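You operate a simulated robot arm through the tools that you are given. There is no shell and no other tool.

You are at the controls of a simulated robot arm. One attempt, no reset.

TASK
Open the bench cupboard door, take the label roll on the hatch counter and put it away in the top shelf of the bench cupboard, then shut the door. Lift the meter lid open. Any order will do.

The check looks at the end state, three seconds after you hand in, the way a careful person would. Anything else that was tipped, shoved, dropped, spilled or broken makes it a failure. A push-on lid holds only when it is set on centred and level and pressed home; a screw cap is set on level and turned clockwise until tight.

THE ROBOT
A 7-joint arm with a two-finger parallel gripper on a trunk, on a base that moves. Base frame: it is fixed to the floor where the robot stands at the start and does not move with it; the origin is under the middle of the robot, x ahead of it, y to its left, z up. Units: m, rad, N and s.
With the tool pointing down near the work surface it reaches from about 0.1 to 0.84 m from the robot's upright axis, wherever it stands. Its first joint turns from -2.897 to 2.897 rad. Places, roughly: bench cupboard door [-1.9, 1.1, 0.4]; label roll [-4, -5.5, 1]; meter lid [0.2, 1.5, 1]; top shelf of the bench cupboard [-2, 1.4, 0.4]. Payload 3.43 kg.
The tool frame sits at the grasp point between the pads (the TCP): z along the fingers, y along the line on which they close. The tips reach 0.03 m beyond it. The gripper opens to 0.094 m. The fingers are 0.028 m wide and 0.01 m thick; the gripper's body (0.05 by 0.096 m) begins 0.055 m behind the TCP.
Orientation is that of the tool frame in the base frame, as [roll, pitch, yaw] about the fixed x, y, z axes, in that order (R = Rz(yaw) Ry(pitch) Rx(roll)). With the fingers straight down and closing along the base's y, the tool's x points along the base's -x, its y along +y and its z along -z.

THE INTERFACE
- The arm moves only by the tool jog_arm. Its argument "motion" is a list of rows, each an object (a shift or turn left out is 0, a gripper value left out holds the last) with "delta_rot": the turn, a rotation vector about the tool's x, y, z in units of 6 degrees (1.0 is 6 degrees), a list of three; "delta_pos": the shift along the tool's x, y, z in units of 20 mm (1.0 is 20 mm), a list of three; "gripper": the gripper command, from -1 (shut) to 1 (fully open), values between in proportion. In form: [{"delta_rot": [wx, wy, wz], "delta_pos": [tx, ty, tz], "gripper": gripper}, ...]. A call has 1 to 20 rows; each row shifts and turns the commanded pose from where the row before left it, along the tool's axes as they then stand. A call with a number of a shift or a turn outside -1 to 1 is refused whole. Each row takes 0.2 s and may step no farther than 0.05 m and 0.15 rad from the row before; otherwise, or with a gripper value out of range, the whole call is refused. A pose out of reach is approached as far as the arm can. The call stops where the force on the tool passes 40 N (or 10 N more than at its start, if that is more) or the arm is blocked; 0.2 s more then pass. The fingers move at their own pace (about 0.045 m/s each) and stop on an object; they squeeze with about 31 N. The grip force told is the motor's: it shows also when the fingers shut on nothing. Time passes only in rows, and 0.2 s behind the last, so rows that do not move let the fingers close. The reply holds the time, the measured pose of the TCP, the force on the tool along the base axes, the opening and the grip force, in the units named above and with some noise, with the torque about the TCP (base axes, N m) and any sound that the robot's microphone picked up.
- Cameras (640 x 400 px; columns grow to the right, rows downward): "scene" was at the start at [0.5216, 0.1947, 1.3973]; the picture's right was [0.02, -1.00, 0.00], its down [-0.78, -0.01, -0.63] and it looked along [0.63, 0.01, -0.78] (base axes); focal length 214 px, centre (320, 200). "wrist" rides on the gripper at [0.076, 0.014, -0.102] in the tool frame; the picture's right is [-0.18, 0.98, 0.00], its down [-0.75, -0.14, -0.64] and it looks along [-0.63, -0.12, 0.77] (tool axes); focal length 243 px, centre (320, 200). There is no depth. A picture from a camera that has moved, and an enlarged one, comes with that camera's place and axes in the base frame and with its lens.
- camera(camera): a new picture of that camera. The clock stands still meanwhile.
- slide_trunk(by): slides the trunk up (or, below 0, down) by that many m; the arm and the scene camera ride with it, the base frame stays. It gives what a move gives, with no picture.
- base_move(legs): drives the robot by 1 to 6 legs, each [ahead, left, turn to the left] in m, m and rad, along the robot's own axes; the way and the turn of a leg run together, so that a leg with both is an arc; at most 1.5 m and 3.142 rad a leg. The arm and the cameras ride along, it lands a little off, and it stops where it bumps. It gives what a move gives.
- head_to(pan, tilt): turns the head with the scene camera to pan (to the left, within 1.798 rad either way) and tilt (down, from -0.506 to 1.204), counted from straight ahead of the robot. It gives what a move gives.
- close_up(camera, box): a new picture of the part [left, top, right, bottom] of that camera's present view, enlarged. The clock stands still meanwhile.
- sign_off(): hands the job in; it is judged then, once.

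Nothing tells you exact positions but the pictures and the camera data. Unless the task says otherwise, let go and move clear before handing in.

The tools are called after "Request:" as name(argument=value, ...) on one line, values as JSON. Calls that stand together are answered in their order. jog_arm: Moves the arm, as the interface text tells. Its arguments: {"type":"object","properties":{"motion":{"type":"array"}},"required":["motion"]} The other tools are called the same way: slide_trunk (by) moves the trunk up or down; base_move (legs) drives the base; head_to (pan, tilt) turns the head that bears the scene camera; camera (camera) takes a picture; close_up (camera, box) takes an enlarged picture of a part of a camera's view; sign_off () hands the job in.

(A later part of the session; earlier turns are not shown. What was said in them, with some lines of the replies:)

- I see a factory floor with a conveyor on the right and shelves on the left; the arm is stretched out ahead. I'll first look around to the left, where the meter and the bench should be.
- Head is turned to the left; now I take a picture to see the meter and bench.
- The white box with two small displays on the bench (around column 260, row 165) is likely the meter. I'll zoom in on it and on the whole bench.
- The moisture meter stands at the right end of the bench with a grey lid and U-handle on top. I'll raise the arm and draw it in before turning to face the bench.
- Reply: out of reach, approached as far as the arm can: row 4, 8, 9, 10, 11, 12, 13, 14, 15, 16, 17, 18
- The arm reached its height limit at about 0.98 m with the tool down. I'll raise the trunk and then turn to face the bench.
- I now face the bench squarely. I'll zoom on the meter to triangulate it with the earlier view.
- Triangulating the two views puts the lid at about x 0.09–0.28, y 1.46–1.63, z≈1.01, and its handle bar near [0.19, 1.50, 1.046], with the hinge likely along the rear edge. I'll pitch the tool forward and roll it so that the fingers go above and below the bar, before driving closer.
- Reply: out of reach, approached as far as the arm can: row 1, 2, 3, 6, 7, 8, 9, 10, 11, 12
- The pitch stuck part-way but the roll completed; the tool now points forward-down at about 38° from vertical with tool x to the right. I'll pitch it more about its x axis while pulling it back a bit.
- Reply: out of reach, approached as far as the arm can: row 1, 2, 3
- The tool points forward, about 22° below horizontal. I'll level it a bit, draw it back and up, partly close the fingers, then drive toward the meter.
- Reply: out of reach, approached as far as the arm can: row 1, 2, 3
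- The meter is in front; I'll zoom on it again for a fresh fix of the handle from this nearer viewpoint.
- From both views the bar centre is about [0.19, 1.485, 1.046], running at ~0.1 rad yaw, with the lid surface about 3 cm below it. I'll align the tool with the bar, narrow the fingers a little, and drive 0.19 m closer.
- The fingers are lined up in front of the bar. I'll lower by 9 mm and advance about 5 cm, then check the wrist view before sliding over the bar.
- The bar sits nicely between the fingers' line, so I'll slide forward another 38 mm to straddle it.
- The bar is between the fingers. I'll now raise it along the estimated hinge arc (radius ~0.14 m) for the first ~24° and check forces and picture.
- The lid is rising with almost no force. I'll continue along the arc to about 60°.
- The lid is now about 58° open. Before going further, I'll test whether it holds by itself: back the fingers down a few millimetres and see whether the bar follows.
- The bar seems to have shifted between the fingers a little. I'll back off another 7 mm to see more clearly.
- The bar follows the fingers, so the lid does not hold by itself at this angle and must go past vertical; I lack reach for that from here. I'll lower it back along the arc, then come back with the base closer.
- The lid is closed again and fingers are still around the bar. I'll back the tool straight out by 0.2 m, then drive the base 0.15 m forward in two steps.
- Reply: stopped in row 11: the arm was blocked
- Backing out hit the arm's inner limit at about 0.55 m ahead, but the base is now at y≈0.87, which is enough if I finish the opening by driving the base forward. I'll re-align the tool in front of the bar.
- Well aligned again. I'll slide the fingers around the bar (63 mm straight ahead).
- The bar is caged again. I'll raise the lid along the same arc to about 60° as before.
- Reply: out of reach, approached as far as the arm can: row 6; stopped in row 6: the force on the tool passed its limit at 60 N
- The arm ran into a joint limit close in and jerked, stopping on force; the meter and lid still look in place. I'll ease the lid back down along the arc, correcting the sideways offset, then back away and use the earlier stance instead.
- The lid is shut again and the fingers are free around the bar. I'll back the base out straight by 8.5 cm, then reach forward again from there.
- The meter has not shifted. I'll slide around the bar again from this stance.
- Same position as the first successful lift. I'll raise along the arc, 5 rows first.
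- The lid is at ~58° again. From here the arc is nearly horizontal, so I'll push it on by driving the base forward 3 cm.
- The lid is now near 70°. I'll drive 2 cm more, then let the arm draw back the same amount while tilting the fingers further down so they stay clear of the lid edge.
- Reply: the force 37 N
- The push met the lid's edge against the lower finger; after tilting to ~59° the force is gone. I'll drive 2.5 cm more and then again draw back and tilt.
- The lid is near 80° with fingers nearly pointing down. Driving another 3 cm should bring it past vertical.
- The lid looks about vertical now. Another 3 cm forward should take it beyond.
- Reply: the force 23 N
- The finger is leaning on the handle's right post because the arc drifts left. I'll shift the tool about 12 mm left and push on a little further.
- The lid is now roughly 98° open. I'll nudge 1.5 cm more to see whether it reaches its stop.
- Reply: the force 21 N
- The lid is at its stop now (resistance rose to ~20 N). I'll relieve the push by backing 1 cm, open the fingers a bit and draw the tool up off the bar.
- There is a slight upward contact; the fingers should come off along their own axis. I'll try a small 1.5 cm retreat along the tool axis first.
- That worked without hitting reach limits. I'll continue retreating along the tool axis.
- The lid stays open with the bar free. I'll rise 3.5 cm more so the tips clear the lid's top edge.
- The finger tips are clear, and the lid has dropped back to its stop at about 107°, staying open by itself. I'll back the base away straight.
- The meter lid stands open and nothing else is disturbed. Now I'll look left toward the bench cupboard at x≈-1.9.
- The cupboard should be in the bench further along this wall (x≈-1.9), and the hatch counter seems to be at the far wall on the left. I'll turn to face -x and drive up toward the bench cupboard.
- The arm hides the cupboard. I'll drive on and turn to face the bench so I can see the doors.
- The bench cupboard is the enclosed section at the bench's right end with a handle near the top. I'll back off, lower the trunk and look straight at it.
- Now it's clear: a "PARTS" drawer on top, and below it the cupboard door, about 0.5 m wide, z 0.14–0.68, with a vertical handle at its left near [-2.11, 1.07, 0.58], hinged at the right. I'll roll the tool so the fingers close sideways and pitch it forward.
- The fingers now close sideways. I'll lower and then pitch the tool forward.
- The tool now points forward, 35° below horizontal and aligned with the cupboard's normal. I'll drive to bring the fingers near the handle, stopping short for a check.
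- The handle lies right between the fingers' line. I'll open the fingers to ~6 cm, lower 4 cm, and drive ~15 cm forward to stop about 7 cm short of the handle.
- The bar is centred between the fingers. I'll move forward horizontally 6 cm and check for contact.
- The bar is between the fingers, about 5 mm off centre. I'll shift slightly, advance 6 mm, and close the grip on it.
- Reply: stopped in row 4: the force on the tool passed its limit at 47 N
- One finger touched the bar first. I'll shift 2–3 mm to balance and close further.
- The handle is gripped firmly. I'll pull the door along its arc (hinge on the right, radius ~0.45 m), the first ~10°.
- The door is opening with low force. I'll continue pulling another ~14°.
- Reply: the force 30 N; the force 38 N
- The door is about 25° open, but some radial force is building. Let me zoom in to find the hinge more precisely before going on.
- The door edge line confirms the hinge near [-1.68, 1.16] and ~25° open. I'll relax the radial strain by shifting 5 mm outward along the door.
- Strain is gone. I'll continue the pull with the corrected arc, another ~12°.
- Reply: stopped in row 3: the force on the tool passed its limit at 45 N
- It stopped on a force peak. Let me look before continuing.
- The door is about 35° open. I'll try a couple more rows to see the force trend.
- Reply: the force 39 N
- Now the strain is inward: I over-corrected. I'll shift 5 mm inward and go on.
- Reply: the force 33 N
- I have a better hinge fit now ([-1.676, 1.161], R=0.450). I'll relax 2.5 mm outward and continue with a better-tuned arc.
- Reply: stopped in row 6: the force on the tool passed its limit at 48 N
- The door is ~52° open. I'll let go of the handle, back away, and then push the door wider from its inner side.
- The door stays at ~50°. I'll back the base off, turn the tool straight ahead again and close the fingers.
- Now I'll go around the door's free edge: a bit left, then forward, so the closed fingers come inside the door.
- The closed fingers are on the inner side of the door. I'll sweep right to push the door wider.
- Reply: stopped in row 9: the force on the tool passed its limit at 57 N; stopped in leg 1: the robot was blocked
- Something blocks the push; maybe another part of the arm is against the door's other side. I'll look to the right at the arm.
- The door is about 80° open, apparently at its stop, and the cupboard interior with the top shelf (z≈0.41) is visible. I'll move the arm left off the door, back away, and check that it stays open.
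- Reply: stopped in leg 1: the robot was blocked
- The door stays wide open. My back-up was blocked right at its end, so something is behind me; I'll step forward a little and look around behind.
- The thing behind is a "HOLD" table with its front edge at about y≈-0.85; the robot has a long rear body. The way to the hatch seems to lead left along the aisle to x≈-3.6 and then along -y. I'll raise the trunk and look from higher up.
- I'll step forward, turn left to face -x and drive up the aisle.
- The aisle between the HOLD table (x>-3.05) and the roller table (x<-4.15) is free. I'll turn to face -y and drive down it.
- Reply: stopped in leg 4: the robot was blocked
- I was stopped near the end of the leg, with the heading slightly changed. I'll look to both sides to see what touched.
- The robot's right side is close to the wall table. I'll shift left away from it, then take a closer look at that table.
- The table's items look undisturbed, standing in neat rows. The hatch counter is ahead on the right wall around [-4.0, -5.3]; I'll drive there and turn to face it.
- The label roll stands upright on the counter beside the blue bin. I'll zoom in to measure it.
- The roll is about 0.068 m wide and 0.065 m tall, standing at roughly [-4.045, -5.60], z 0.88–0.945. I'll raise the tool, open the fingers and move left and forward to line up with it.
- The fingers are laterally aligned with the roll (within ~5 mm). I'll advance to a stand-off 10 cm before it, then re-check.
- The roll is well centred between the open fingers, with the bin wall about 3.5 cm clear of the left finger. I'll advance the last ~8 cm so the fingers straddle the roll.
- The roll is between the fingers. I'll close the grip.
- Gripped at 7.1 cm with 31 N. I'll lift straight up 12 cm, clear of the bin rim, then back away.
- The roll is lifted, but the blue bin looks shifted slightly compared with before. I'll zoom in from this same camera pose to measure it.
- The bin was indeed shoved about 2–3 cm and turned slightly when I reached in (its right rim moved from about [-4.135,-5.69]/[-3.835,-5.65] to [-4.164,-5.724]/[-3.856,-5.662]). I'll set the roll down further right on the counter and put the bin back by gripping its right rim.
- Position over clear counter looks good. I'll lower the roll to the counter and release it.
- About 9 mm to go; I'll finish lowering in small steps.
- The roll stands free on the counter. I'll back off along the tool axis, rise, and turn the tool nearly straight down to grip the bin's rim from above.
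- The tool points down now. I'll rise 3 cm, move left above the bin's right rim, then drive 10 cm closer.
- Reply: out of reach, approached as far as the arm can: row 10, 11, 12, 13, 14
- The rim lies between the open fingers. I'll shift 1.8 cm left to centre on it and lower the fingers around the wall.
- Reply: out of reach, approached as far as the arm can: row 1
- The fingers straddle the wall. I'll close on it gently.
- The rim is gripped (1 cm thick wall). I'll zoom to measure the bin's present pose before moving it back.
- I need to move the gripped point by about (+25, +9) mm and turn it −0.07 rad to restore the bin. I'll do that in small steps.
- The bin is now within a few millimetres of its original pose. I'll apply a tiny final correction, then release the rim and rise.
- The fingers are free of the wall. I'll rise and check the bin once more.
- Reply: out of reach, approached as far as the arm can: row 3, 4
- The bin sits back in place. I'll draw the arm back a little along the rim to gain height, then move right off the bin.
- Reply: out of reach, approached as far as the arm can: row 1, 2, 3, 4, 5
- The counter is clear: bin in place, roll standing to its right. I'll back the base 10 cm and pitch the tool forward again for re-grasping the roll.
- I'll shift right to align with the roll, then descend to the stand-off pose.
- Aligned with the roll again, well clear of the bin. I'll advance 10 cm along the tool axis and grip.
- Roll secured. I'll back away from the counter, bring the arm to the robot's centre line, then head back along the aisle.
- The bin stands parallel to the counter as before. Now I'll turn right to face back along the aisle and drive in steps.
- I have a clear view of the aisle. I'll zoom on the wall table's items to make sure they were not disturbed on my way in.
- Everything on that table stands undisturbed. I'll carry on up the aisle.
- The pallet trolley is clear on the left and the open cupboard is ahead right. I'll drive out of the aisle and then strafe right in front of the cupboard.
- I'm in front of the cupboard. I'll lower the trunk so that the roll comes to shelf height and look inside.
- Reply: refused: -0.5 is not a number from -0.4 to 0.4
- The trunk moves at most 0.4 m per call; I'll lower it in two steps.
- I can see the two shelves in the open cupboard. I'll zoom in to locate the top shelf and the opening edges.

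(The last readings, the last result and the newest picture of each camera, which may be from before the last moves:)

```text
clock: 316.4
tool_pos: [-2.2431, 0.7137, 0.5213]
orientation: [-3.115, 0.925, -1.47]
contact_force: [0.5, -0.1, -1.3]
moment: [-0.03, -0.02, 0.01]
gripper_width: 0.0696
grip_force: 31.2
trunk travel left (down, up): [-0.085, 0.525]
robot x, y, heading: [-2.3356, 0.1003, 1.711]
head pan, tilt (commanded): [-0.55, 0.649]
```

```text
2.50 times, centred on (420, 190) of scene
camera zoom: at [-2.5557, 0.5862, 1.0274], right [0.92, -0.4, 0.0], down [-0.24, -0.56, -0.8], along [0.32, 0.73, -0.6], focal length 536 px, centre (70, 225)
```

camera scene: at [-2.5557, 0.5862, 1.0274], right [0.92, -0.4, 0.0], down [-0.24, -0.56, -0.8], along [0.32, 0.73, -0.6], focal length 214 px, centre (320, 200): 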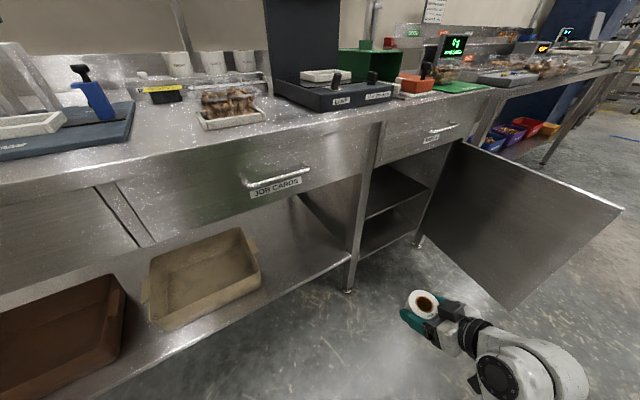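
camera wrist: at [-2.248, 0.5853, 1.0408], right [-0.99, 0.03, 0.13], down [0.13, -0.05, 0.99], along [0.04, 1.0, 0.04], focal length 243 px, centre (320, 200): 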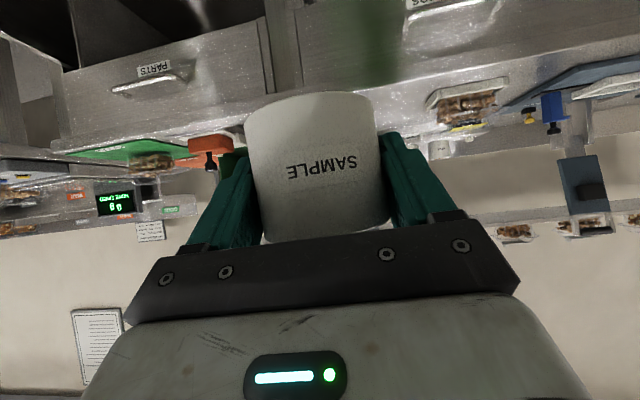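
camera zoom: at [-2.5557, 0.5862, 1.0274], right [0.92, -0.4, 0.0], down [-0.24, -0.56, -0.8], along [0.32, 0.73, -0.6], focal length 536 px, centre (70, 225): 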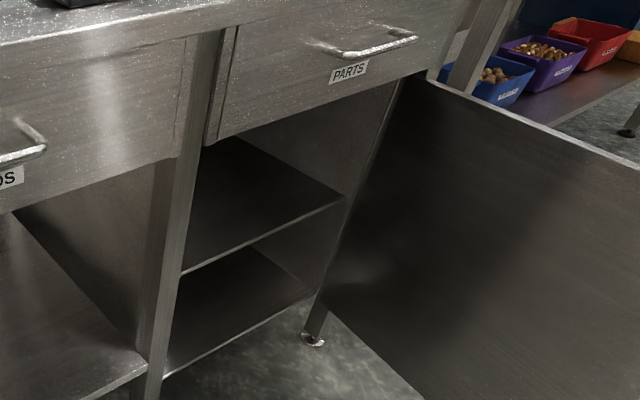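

Top shelf: z≈0.41, front edge at about y≈1.15, interior from x≈-2.11 to -1.68, opening top at z≈0.68. I'll shift the arm right, lower a bit, and approach the opening.

Request:
jog_arm(motion=[{"delta_pos": [0.2, -1, 0.15]}, {"delta_pos": [0.2, -1, 0.15]}, {"delta_pos": [0.2, -1, 0.15]}, {"delta_pos": [0.2, -1, 0.15]}, {"delta_pos": [0.2, -1, 0.15]}, {"delta_pos": [0.2, -0.9, 0.15]}, {}])

Request:
base_move(legs=[[0, -0.24, 0], [0.25, 0, 0]])

Request:
camera(camera="scene")

Request:
camera(camera="wrist")

```text
clock: 318.0
tool_pos: [-2.1265, 0.7244, 0.4918]
orientation: [-3.116, 0.924, -1.469]
contact_force: [-0.8, -0.4, -1.1]
moment: [0.03, -0.03, 0.01]
gripper_width: 0.0698
grip_force: 31.2
trunk travel left (down, up): [-0.085, 0.525]
robot x, y, heading: [-2.3382, 0.0976, 1.715]
head pan, tilt (commanded): [-0.55, 0.649]
```

```text
clock: 321.2
tool_pos: [-1.9258, 1.0058, 0.4918]
orientation: [-3.115, 0.924, -1.472]
contact_force: [0.5, 0.0, -2.0]
moment: [0.0, 0.04, -0.01]
gripper_width: 0.0697
grip_force: 30.9
trunk travel left (down, up): [-0.085, 0.525]
robot x, y, heading: [-2.1391, 0.379, 1.711]
head pan, tilt (commanded): [-0.55, 0.649]
```

```text
taken
camera scene: at [-2.3559, 0.8682, 1.0273], right [0.92, -0.4, 0.0], down [-0.24, -0.55, -0.8], along [0.32, 0.73, -0.6], focal length 214 px, centre (320, 200)
```

scene: 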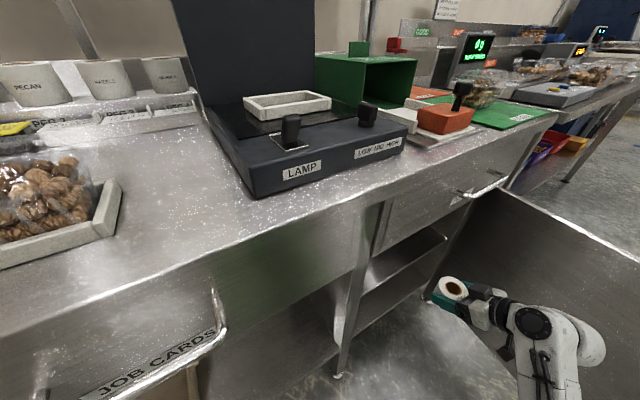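

```text
taken
camera wrist: at [-1.9307, 0.876, 0.4921], right [-0.99, 0.03, 0.13], down [0.13, -0.05, 0.99], along [0.04, 1.0, 0.04], focal length 243 px, centre (320, 200)
```

wrist: 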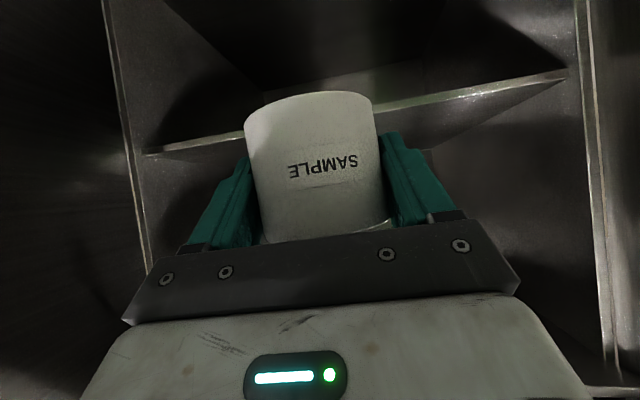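

The roll is centred in the opening, about 4 cm above the shelf level. I'll drive 10 cm ahead and then reach in with the arm.

Request:
base_move(legs=[[0.1, 0, 0]])

Request:
jog_arm(motion=[{"delta_pos": [-0.6, 0, 0.8]}, {"delta_pos": [-0.6, 0, 0.8]}, {"delta_pos": [-0.6, 0, 0.8]}, {"delta_pos": [-0.6, 0, 0.8]}, {}])

Request:
camera(camera="wrist")

Request:
camera(camera="scene")

```text
clock: 322.3
tool_pos: [-1.9394, 1.1046, 0.4928]
orientation: [-3.116, 0.923, -1.472]
contact_force: [0.4, 0.8, -1.4]
moment: [0.0, -0.02, 0.02]
gripper_width: 0.0694
grip_force: 30.7
trunk travel left (down, up): [-0.085, 0.525]
robot x, y, heading: [-2.1533, 0.4771, 1.705]
head pan, tilt (commanded): [-0.55, 0.649]
```

```text
clock: 323.5
tool_pos: [-1.9464, 1.1846, 0.4918]
orientation: [-3.115, 0.923, -1.473]
contact_force: [-0.5, 0.6, -1.8]
moment: [-0.03, 0.01, -0.02]
gripper_width: 0.0696
grip_force: 31.3
trunk travel left (down, up): [-0.085, 0.525]
robot x, y, heading: [-2.1522, 0.4777, 1.709]
head pan, tilt (commanded): [-0.55, 0.649]
```

```text
taken
camera wrist: at [-1.9509, 1.055, 0.491], right [-0.99, 0.04, 0.13], down [0.13, -0.05, 0.99], along [0.04, 1.0, 0.04], focal length 243 px, centre (320, 200)
```

wrist: 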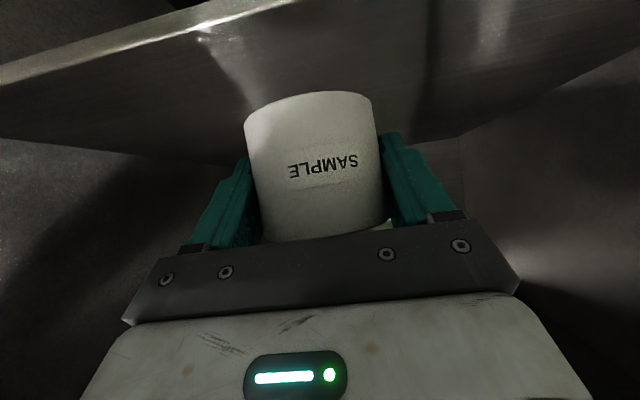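

```text
taken
camera scene: at [-2.3692, 0.9672, 1.0273], right [0.92, -0.4, 0.0], down [-0.24, -0.55, -0.8], along [0.32, 0.73, -0.6], focal length 214 px, centre (320, 200)
```

scene: 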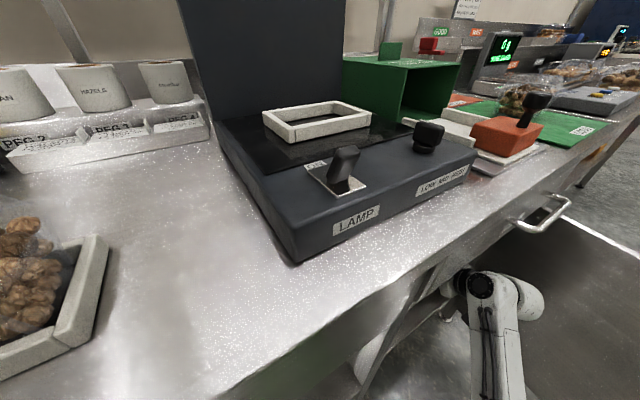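

The roll is over the shelf now. I'll lower it to just above the shelf and slide it 6 cm further in.

Request:
jog_arm(motion=[{"delta_pos": [0.55, 0, 0.41]}, {"delta_pos": [0.55, 0, 0.41]}, {"delta_pos": [-0.6, 0, 0.8]}, {"delta_pos": [-0.6, 0, 0.8]}, {"delta_pos": [-0.6, 0, 0.8]}, {}])

Request:
camera(camera="wrist")

```text
clock: 324.9
tool_pos: [-1.9487, 1.2429, 0.4637]
orientation: [-3.115, 0.923, -1.472]
contact_force: [-0.3, -0.4, 0.1]
moment: [0.02, 0.02, -0.02]
gripper_width: 0.07
grip_force: 30.8
trunk travel left (down, up): [-0.085, 0.525]
robot x, y, heading: [-2.1485, 0.479, 1.706]
head pan, tilt (commanded): [-0.55, 0.649]
```

```text
taken
camera wrist: at [-1.954, 1.1132, 0.4641], right [-0.99, 0.04, 0.13], down [0.13, -0.05, 0.99], along [0.04, 1.0, 0.04], focal length 243 px, centre (320, 200)
```

wrist: 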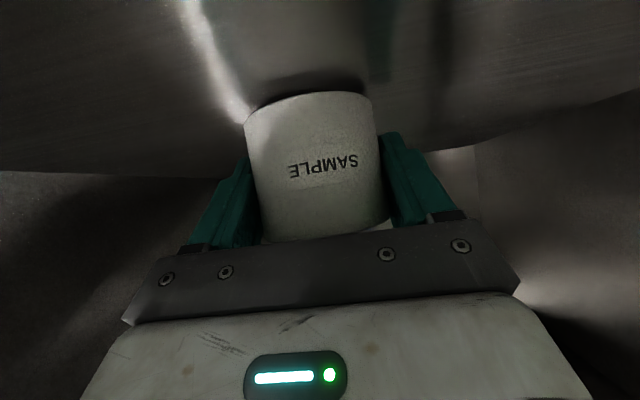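

Nearly down. I'll lower in 4 mm steps until the roll touches the shelf.

Request:
jog_arm(motion=[{"delta_pos": [0.16, 0, 0.12]}, {"delta_pos": [0.16, 0, 0.12]}, {}])

Request:
jog_arm(motion=[{"delta_pos": [0.12, 0, 0.09]}, {}])

```text
clock: 325.7
tool_pos: [-1.9487, 1.2433, 0.4595]
orientation: [-3.111, 0.93, -1.471]
contact_force: [2.5, -1.5, 18.4]
moment: [-0.18, 0.54, 0.07]
gripper_width: 0.0696
grip_force: 30.6
trunk travel left (down, up): [-0.085, 0.525]
robot x, y, heading: [-2.1526, 0.4778, 1.712]
head pan, tilt (commanded): [-0.55, 0.649]
```

```text
clock: 326.3
tool_pos: [-1.9479, 1.2431, 0.4566]
orientation: [-3.109, 0.929, -1.472]
contact_force: [12.8, 0.0, 29.4]
moment: [-0.3, 0.4, 0.11]
gripper_width: 0.0701
grip_force: 30.9
trunk travel left (down, up): [-0.085, 0.525]
robot x, y, heading: [-2.1541, 0.4783, 1.71]
head pan, tilt (commanded): [-0.55, 0.649]
```

The roll is on the shelf (upward force). I'll relax the press a little and open the fingers.

Request:
jog_arm(motion=[{"delta_pos": [-0.14, 0, -0.1]}, {}])

Request:
jog_arm(motion=[{"gripper": 0.52}, {"gripper": 0.58}, {"gripper": 0.7}, {"gripper": 0.85}, {"gripper": 1}, {"gripper": 1}, {}])

Request:
camera(camera="wrist")

```text
clock: 326.9
tool_pos: [-1.9509, 1.2419, 0.4567]
orientation: [-3.117, 0.922, -1.471]
contact_force: [5.4, 1.7, 12.7]
moment: [0.43, 0.15, -0.16]
gripper_width: 0.07
grip_force: 31.3
trunk travel left (down, up): [-0.085, 0.525]
robot x, y, heading: [-2.1555, 0.4762, 1.708]
head pan, tilt (commanded): [-0.55, 0.649]
```

```text
clock: 328.5
tool_pos: [-1.9499, 1.2433, 0.4582]
orientation: [-3.115, 0.923, -1.473]
contact_force: [0.5, 0.0, 0.0]
moment: [0.02, -0.01, 0.02]
gripper_width: 0.094
grip_force: 0.0
trunk travel left (down, up): [-0.085, 0.525]
robot x, y, heading: [-2.1552, 0.4783, 1.707]
head pan, tilt (commanded): [-0.55, 0.649]
```

```text
taken
camera wrist: at [-1.9543, 1.1135, 0.457], right [-0.99, 0.04, 0.13], down [0.13, -0.05, 0.99], along [0.04, 1.0, 0.04], focal length 243 px, centre (320, 200)
```

wrist: 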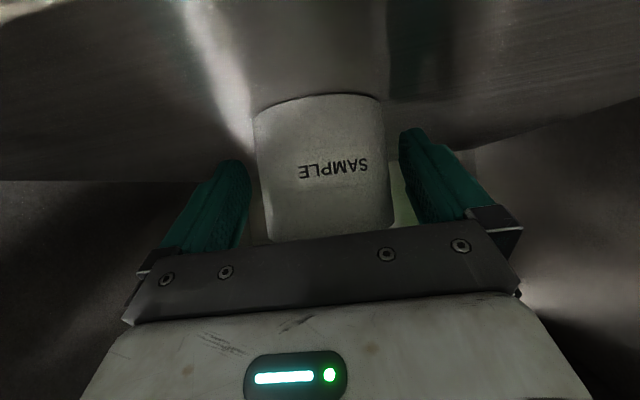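

The roll stands upright on the top shelf. I'll withdraw the fingers straight back, then back the base out.

Request:
jog_arm(motion=[{"delta_pos": [0.3, 0.05, -0.4]}, {"delta_pos": [0.6, 0, -0.8]}, {"delta_pos": [0.6, 0, -0.8]}, {"delta_pos": [0.6, 0, -0.8]}, {"delta_pos": [0.6, 0, -0.8]}, {"delta_pos": [0.6, 0, -0.8]}, {}])

Request:
camera(camera="wrist")

```text
clock: 330.1
tool_pos: [-1.9418, 1.1334, 0.4574]
orientation: [-3.116, 0.924, -1.473]
contact_force: [0.2, -0.3, 0.2]
moment: [0.01, -0.01, -0.04]
gripper_width: 0.0943
grip_force: 0.1
trunk travel left (down, up): [-0.085, 0.525]
robot x, y, heading: [-2.1568, 0.4793, 1.712]
head pan, tilt (commanded): [-0.55, 0.649]
```

```text
taken
camera wrist: at [-1.9475, 1.0042, 0.457], right [-0.99, 0.04, 0.13], down [0.13, -0.05, 0.99], along [0.04, 1.0, 0.04], focal length 243 px, centre (320, 200)
```

wrist: 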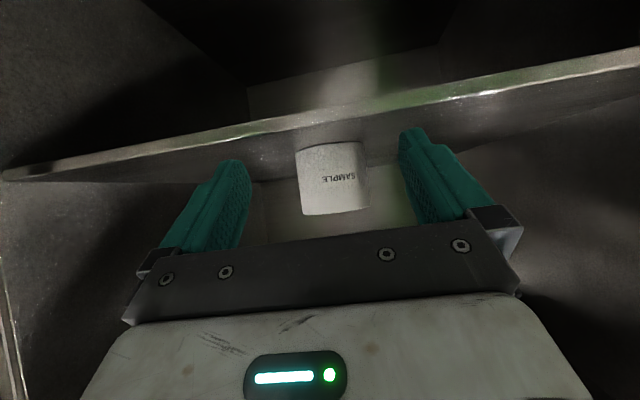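

The roll is standing well on the top shelf. I'll back out of the cupboard straight, staying clear of the door.

Request:
base_move(legs=[[-0.58, 0, 0]])

Request:
head_to(pan=-0.5, tilt=0.6)

Request:
camera(camera="scene")

Request:
camera(camera="wrist")

```text
clock: 333.5
tool_pos: [-1.8613, 0.5497, 0.4583]
orientation: [-3.115, 0.922, -1.473]
contact_force: [-0.2, -1.2, 0.4]
moment: [0.01, -0.02, 0.02]
gripper_width: 0.0939
grip_force: 0.1
trunk travel left (down, up): [-0.085, 0.525]
robot x, y, heading: [-2.0715, -0.1062, 1.708]
head pan, tilt (commanded): [-0.55, 0.649]
```

```text
clock: 334.1
tool_pos: [-1.8609, 0.5486, 0.4566]
orientation: [-3.116, 0.924, -1.472]
contact_force: [0.0, -0.7, -0.1]
moment: [0.03, 0.01, 0.01]
gripper_width: 0.094
grip_force: 0.0
trunk travel left (down, up): [-0.085, 0.525]
robot x, y, heading: [-2.0674, -0.1055, 1.714]
head pan, tilt (commanded): [-0.499, 0.6]
```

```text
taken
camera scene: at [-2.2912, 0.3851, 1.0316], right [0.94, -0.35, 0.0], down [-0.2, -0.53, -0.82], along [0.29, 0.77, -0.57], focal length 214 px, centre (320, 200)
```

scene: 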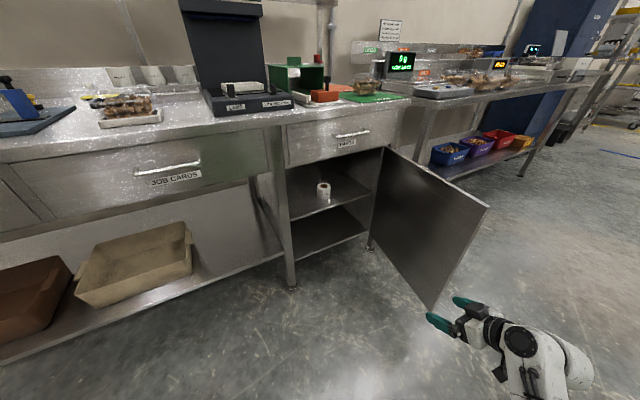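

```text
taken
camera wrist: at [-1.866, 0.4201, 0.457], right [-0.99, 0.03, 0.13], down [0.13, -0.05, 0.99], along [0.04, 1.0, 0.04], focal length 243 px, centre (320, 200)
```

wrist: 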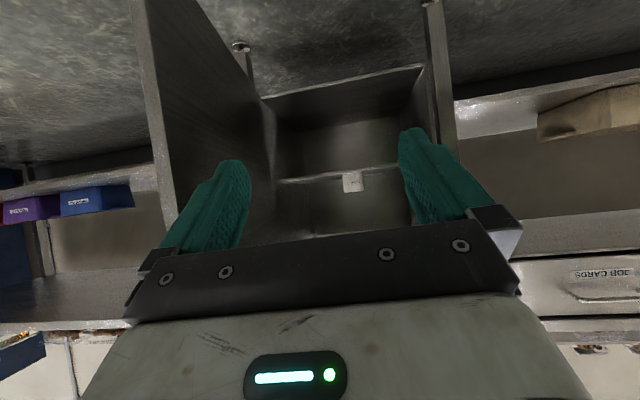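

The roll is clearly visible on the top shelf. I'll close the fingers and strafe right past the door's edge to get to its outer side.

Request:
jog_arm(motion=[{"delta_pos": [0.3, 0, -0.4], "gripper": -1}, {"gripper": -1}, {"gripper": -1}, {"gripper": -1}, {"gripper": -1}, {"gripper": -1}])

Request:
base_move(legs=[[0, -0.5, 0]])

Request:
head_to(pan=-0.1, tilt=0.8)

Request:
camera(camera="scene")

```text
clock: 335.5
tool_pos: [-1.8609, 0.5406, 0.4576]
orientation: [-3.115, 0.923, -1.471]
contact_force: [0.5, -0.6, -0.1]
moment: [-0.02, 0.01, 0.02]
gripper_width: 0.0001
grip_force: 26.2
trunk travel left (down, up): [-0.085, 0.525]
robot x, y, heading: [-2.0674, -0.1063, 1.714]
head pan, tilt (commanded): [-0.499, 0.6]
```

```text
clock: 338.4
tool_pos: [-1.3688, 0.6075, 0.457]
orientation: [-3.116, 0.923, -1.48]
contact_force: [-0.3, 0.3, 0.7]
moment: [0.0, 0.0, 0.01]
gripper_width: 0.0
grip_force: 31.0
trunk travel left (down, up): [-0.085, 0.525]
robot x, y, heading: [-1.5829, -0.0373, 1.708]
head pan, tilt (commanded): [-0.499, 0.6]
```

```text
clock: 339.3
tool_pos: [-1.3695, 0.6065, 0.4572]
orientation: [-3.116, 0.922, -1.476]
contact_force: [0.7, -0.1, 0.1]
moment: [-0.01, 0.01, -0.02]
gripper_width: 0.0
grip_force: 31.1
trunk travel left (down, up): [-0.085, 0.525]
robot x, y, heading: [-1.5835, -0.0398, 1.709]
head pan, tilt (commanded): [-0.099, 0.799]
```

```text
taken
camera scene: at [-1.8343, 0.4524, 1.0148], right [1.0, 0.03, 0.0], down [0.02, -0.72, -0.7], along [-0.02, 0.7, -0.72], focal length 214 px, centre (320, 200)
```

scene: 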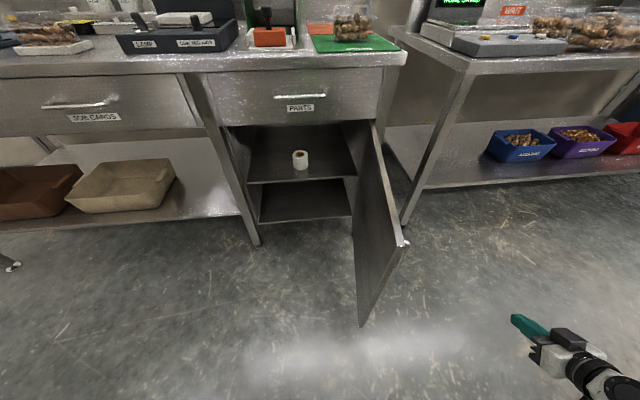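

The fingers are now on the outer side of the door. I'll lower them below the handle's height, move forward, and then strafe left to swing the door closed.

Request:
slide_trunk(by=-0.08)

Request:
base_move(legs=[[0.19, 0, 0]])

Request:
base_move(legs=[[0, 0.22, 0]])

Request:
camera(camera="scene")

```text
clock: 340.4
tool_pos: [-1.369, 0.6067, 0.3777]
orientation: [-3.116, 0.925, -1.477]
contact_force: [-0.6, 0.7, 0.4]
moment: [0.02, 0.01, -0.02]
gripper_width: 0.0002
grip_force: 30.8
trunk travel left (down, up): [-0.005, 0.605]
robot x, y, heading: [-1.5808, -0.0393, 1.705]
head pan, tilt (commanded): [-0.099, 0.799]
```

```text
clock: 342.0
tool_pos: [-1.396, 0.7964, 0.3772]
orientation: [-3.115, 0.924, -1.475]
contact_force: [0.1, -0.7, 0.4]
moment: [0.02, -0.02, -0.02]
gripper_width: 0.0001
grip_force: 31.3
trunk travel left (down, up): [-0.005, 0.605]
robot x, y, heading: [-1.6056, 0.1507, 1.71]
head pan, tilt (commanded): [-0.099, 0.799]
```

```text
clock: 343.7
tool_pos: [-1.6155, 0.7669, 0.3767]
orientation: [-3.116, 0.922, -1.47]
contact_force: [1.0, 0.0, -0.1]
moment: [0.03, -0.03, 0.0]
gripper_width: 0.0003
grip_force: 31.3
trunk travel left (down, up): [-0.005, 0.605]
robot x, y, heading: [-1.8256, 0.1183, 1.706]
head pan, tilt (commanded): [-0.099, 0.799]
```

```text
taken
camera scene: at [-2.0794, 0.6096, 0.9347], right [1.0, 0.04, 0.0], down [0.03, -0.72, -0.7], along [-0.03, 0.7, -0.72], focal length 214 px, centre (320, 200)
```

scene: 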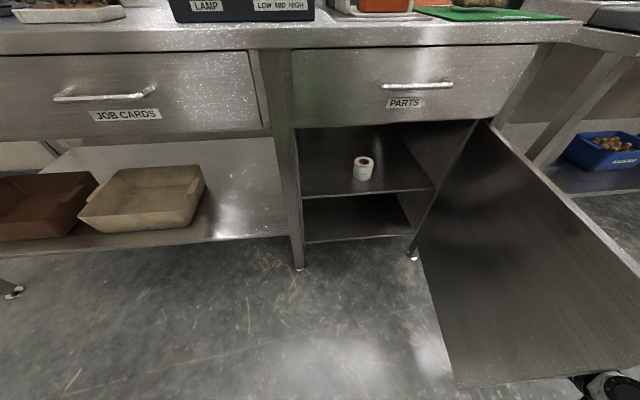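

The fingers are just about at the door's outer face. I'll keep strafing left to push the door toward closed.

Request:
base_move(legs=[[0, 0.2, 0]])

Request:
camera(camera="scene")

```text
clock: 345.3
tool_pos: [-1.8144, 0.739, 0.3767]
orientation: [-3.113, 0.924, -1.473]
contact_force: [-0.1, 0.9, 0.1]
moment: [0.01, -0.04, 0.0]
gripper_width: 0.0002
grip_force: 30.8
trunk travel left (down, up): [-0.005, 0.605]
robot x, y, heading: [-2.0285, 0.0898, 1.71]
head pan, tilt (commanded): [-0.099, 0.799]
```

```text
taken
camera scene: at [-2.2801, 0.5815, 0.9347], right [1.0, 0.04, 0.0], down [0.03, -0.72, -0.7], along [-0.03, 0.7, -0.72], focal length 214 px, centre (320, 200)
```

scene: 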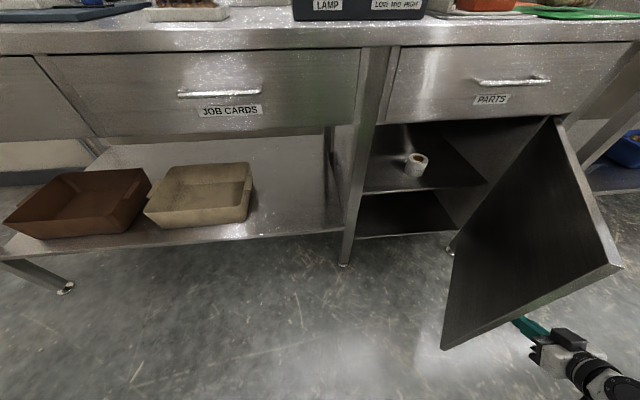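

The door is swinging closed (about 55° open). I'll push on diagonally, forward and left.

Request:
base_move(legs=[[0.15, 0.16, 0]])

Request:
camera(camera="scene")

```text
clock: 347.0
tool_pos: [-1.9966, 0.866, 0.3778]
orientation: [-3.116, 0.923, -1.473]
contact_force: [0.6, -0.2, 0.5]
moment: [0.0, -0.02, 0.0]
gripper_width: 0.0
grip_force: 30.7
trunk travel left (down, up): [-0.005, 0.605]
robot x, y, heading: [-2.2104, 0.2206, 1.706]
head pan, tilt (commanded): [-0.099, 0.799]
```

```text
taken
camera scene: at [-2.4621, 0.7089, 0.9347], right [1.0, 0.04, 0.0], down [0.03, -0.72, -0.7], along [-0.03, 0.7, -0.72], focal length 214 px, centre (320, 200)
```

scene: 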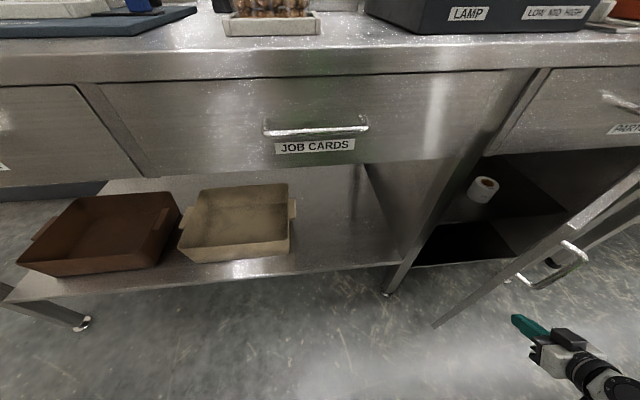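

The door is at about 27° now. I'll push forward more.

Request:
base_move(legs=[[0.14, 0.03, 0]])

Request:
camera(camera="scene")

Request:
camera(camera="wrist")

```text
clock: 348.3
tool_pos: [-2.0461, 1.0029, 0.3781]
orientation: [-3.115, 0.923, -1.475]
contact_force: [0.9, -0.2, -0.1]
moment: [-0.02, -0.02, 0.02]
gripper_width: 0.0
grip_force: 30.7
trunk travel left (down, up): [-0.005, 0.605]
robot x, y, heading: [-2.2548, 0.3604, 1.713]
head pan, tilt (commanded): [-0.099, 0.799]
```

```text
taken
camera scene: at [-2.5114, 0.8461, 0.9347], right [1.0, 0.04, 0.0], down [0.03, -0.72, -0.7], along [-0.03, 0.7, -0.72], focal length 214 px, centre (320, 200)
```

scene: 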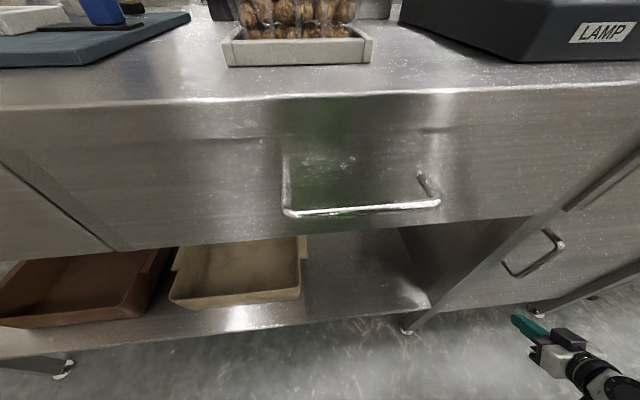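

```text
taken
camera wrist: at [-2.0514, 0.8728, 0.3769], right [-0.99, 0.04, 0.13], down [0.13, -0.05, 0.99], along [0.04, 1.0, 0.04], focal length 243 px, centre (320, 200)
```

wrist: 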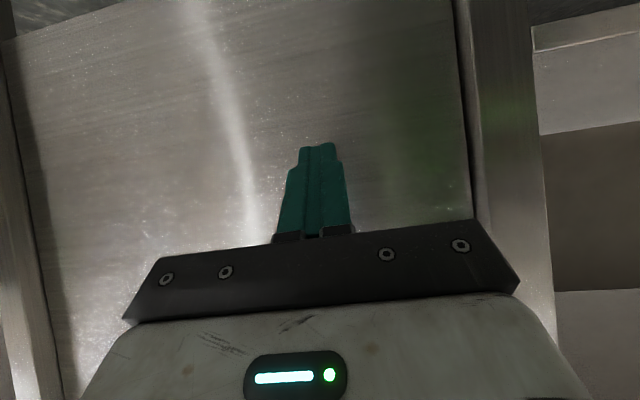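

The door has swung shut or nearly so. I'll press gently with the fingertips to make sure it's fully home.

Request:
jog_arm(motion=[{"delta_pos": [-0.6, 0, 0.8]}, {"delta_pos": [-0.6, 0, 0.8]}, {"delta_pos": [-0.3, 0, 0.4]}, {"delta_pos": [-0.15, 0, 0.2]}, {}])

Request:
jog_arm(motion=[{"delta_pos": [-0.15, 0, 0.2]}, {"delta_pos": [-0.15, 0, 0.2]}, {"delta_pos": [-0.15, 0, 0.2]}, {"delta_pos": [-0.15, 0, 0.2]}, {"delta_pos": [-0.15, 0, 0.2]}, {}])

```text
clock: 349.5
tool_pos: [-2.0497, 1.0585, 0.3774]
orientation: [-3.114, 0.923, -1.476]
contact_force: [-0.1, -0.1, -0.4]
moment: [0.02, 0.03, 0.0]
gripper_width: 0.0002
grip_force: 31.1
trunk travel left (down, up): [-0.005, 0.605]
robot x, y, heading: [-2.2581, 0.3531, 1.714]
head pan, tilt (commanded): [-0.099, 0.799]
```

```text
clock: 350.6
tool_pos: [-2.0497, 1.073, 0.3744]
orientation: [-3.114, 0.913, -1.479]
contact_force: [0.3, -2.7, 0.9]
moment: [0.02, 0.01, 0.05]
gripper_width: 0.0
grip_force: 31.2
trunk travel left (down, up): [-0.005, 0.605]
robot x, y, heading: [-2.2555, 0.3531, 1.709]
head pan, tilt (commanded): [-0.099, 0.799]
stopped in row 5: the force on the tool passed its limit at 46 N (the readings are from after the stop); the commanded pose is now the measured one
```

The door resisted firmly (46 N) at the closed plane, so it's shut. I'll back off and check visually.

Request:
jog_arm(motion=[{"delta_pos": [0.6, 0, -0.8]}, {"delta_pos": [0.6, 0, -0.8]}, {"delta_pos": [0.6, 0, -0.8]}, {}])

Request:
base_move(legs=[[-0.4, 0, 0]])

Request:
head_to(pan=-0.3, tilt=0.5)

Request:
camera(camera="scene")

Request:
camera(camera="wrist")

```text
clock: 351.6
tool_pos: [-2.0462, 1.0127, 0.3759]
orientation: [-3.114, 0.916, -1.478]
contact_force: [-0.4, -0.7, -0.4]
moment: [-0.01, 0.01, 0.01]
gripper_width: 0.0
grip_force: 31.1
trunk travel left (down, up): [-0.005, 0.605]
robot x, y, heading: [-2.2564, 0.3559, 1.706]
head pan, tilt (commanded): [-0.099, 0.799]
```

```text
clock: 354.1
tool_pos: [-1.9921, 0.6106, 0.3754]
orientation: [-3.113, 0.914, -1.47]
contact_force: [0.1, 0.6, 0.1]
moment: [0.01, -0.02, 0.01]
gripper_width: 0.0
grip_force: 31.0
trunk travel left (down, up): [-0.005, 0.605]
robot x, y, heading: [-2.2017, -0.0463, 1.716]
head pan, tilt (commanded): [-0.099, 0.799]
```

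```text
clock: 354.9
tool_pos: [-1.9924, 0.6106, 0.3754]
orientation: [-3.115, 0.914, -1.471]
contact_force: [0.5, 0.7, 0.5]
moment: [0.02, 0.04, -0.02]
gripper_width: 0.0
grip_force: 30.9
trunk travel left (down, up): [-0.005, 0.605]
robot x, y, heading: [-2.2033, -0.0501, 1.716]
head pan, tilt (commanded): [-0.3, 0.499]
```

```text
taken
camera scene: at [-2.4394, 0.4502, 0.9606], right [0.99, -0.15, 0.0], down [-0.07, -0.47, -0.88], along [0.14, 0.87, -0.48], focal length 214 px, centre (320, 200)
```

scene: 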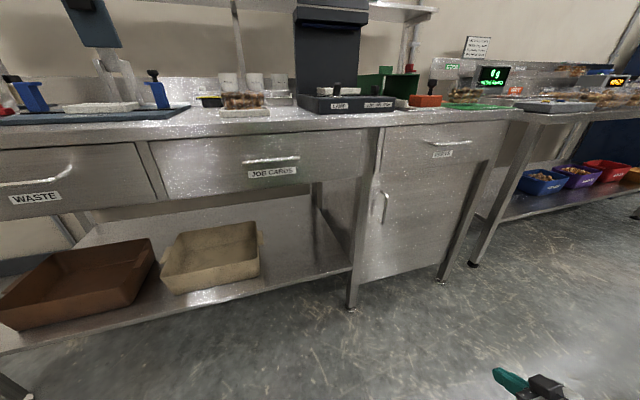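

```text
taken
camera wrist: at [-1.9979, 0.481, 0.3765], right [-0.99, 0.04, 0.13], down [0.13, -0.04, 0.99], along [0.04, 1.0, 0.03], focal length 243 px, centre (320, 200)
```

wrist: 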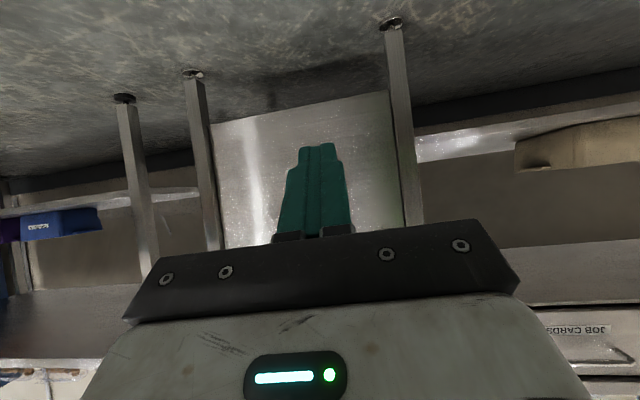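

The cupboard door is shut flush. I'll do a final check on the meter lid from here by raising the trunk and looking right.

Request:
slide_trunk(by=0.4)

Request:
head_to(pan=-1.0, tilt=0.3)

Request:
camera(camera="scene")

Request:
close_up(camera="scene", box=[250, 100, 410, 220])

```text
clock: 358.7
tool_pos: [-1.992, 0.6116, 0.7749]
orientation: [-3.115, 0.915, -1.472]
contact_force: [0.3, 0.0, 0.4]
moment: [-0.05, 0.01, -0.04]
gripper_width: 0.0
grip_force: 30.5
trunk travel left (down, up): [-0.405, 0.205]
robot x, y, heading: [-2.2044, -0.049, 1.718]
head pan, tilt (commanded): [-0.3, 0.499]
```

```text
clock: 359.8
tool_pos: [-1.9929, 0.6119, 0.7758]
orientation: [-3.113, 0.915, -1.469]
contact_force: [-0.4, 0.4, 0.0]
moment: [-0.01, 0.0, 0.01]
gripper_width: 0.0
grip_force: 31.8
trunk travel left (down, up): [-0.405, 0.205]
robot x, y, heading: [-2.1989, -0.0469, 1.718]
head pan, tilt (commanded): [-1.0, 0.3]
```

```text
taken
camera scene: at [-2.383, 0.4217, 1.3791], right [0.66, -0.75, 0.0], down [-0.22, -0.19, -0.96], along [0.72, 0.63, -0.3], focal length 214 px, centre (320, 200)
```

scene: 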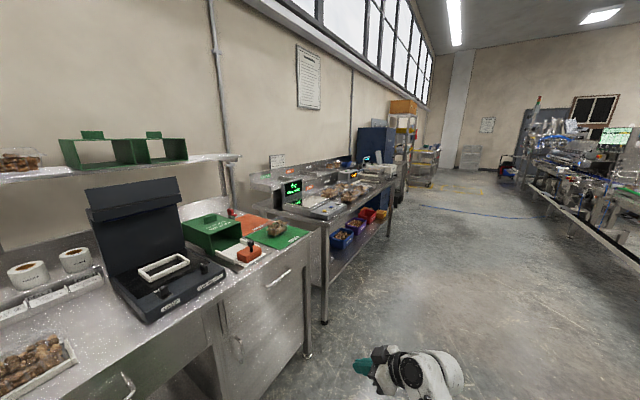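

```text
3.33 times, centred on (330, 160) of scene
camera zoom: at [-2.383, 0.4217, 1.3791], right [0.66, -0.75, 0.0], down [-0.22, -0.19, -0.96], along [0.72, 0.63, -0.3], focal length 715 px, centre (287, 333)
```

zoom: 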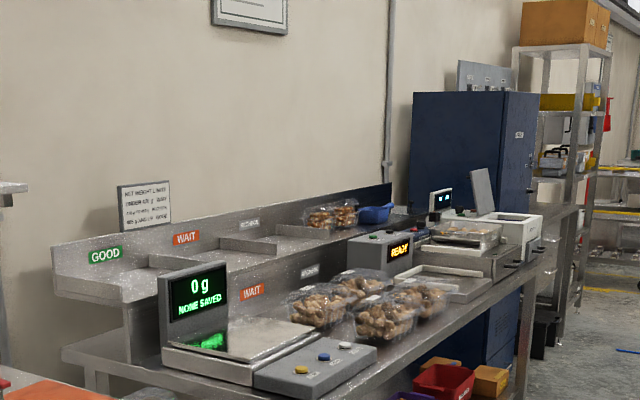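

The meter lid stands open, the cupboard door is shut flush, and the roll is on the top shelf. The blue bin by the hatch is back within about 1–2 cm of where it stood before I nudged it, and the arm is clear of everything. Handing in.

Request:
sign_off()

```text
The job is handed in.
```

I've handed the job in: the meter lid is open, the label roll is away on the cupboard's top shelf, and the door is shut. The result of the check isn't known yet.

- **Meter lid:** it stands open at about 107° against its stop and stayed up on its own. While opening it, the arm hit a joint limit once and jerked, with a spike of about 60 N. The meter did not appear to move.
- **Label roll:** it was standing upright on the top shelf, just behind the front edge, when I last saw it before closing the door.
- **Cupboard door:** I pressed it home, and it looks flush with the cabinet.

Three bumps could count against the job:

- **Blue bin at the hatch:** I shoved it about 2–3 cm and turned it slightly when I first reached for the roll. I gripped its rim and moved it back. By camera it is within about 1–2 cm of where it was, so it may not be exact.
- **HOLD table:** the robot's rear was blocked once while backing out, most likely against this table. Its items looked in order later, but I had no close view from before to compare.
- **Wall table in the aisle:** the robot's side was blocked near it once. The jars and boxes on it still stood in neat rows afterwards.
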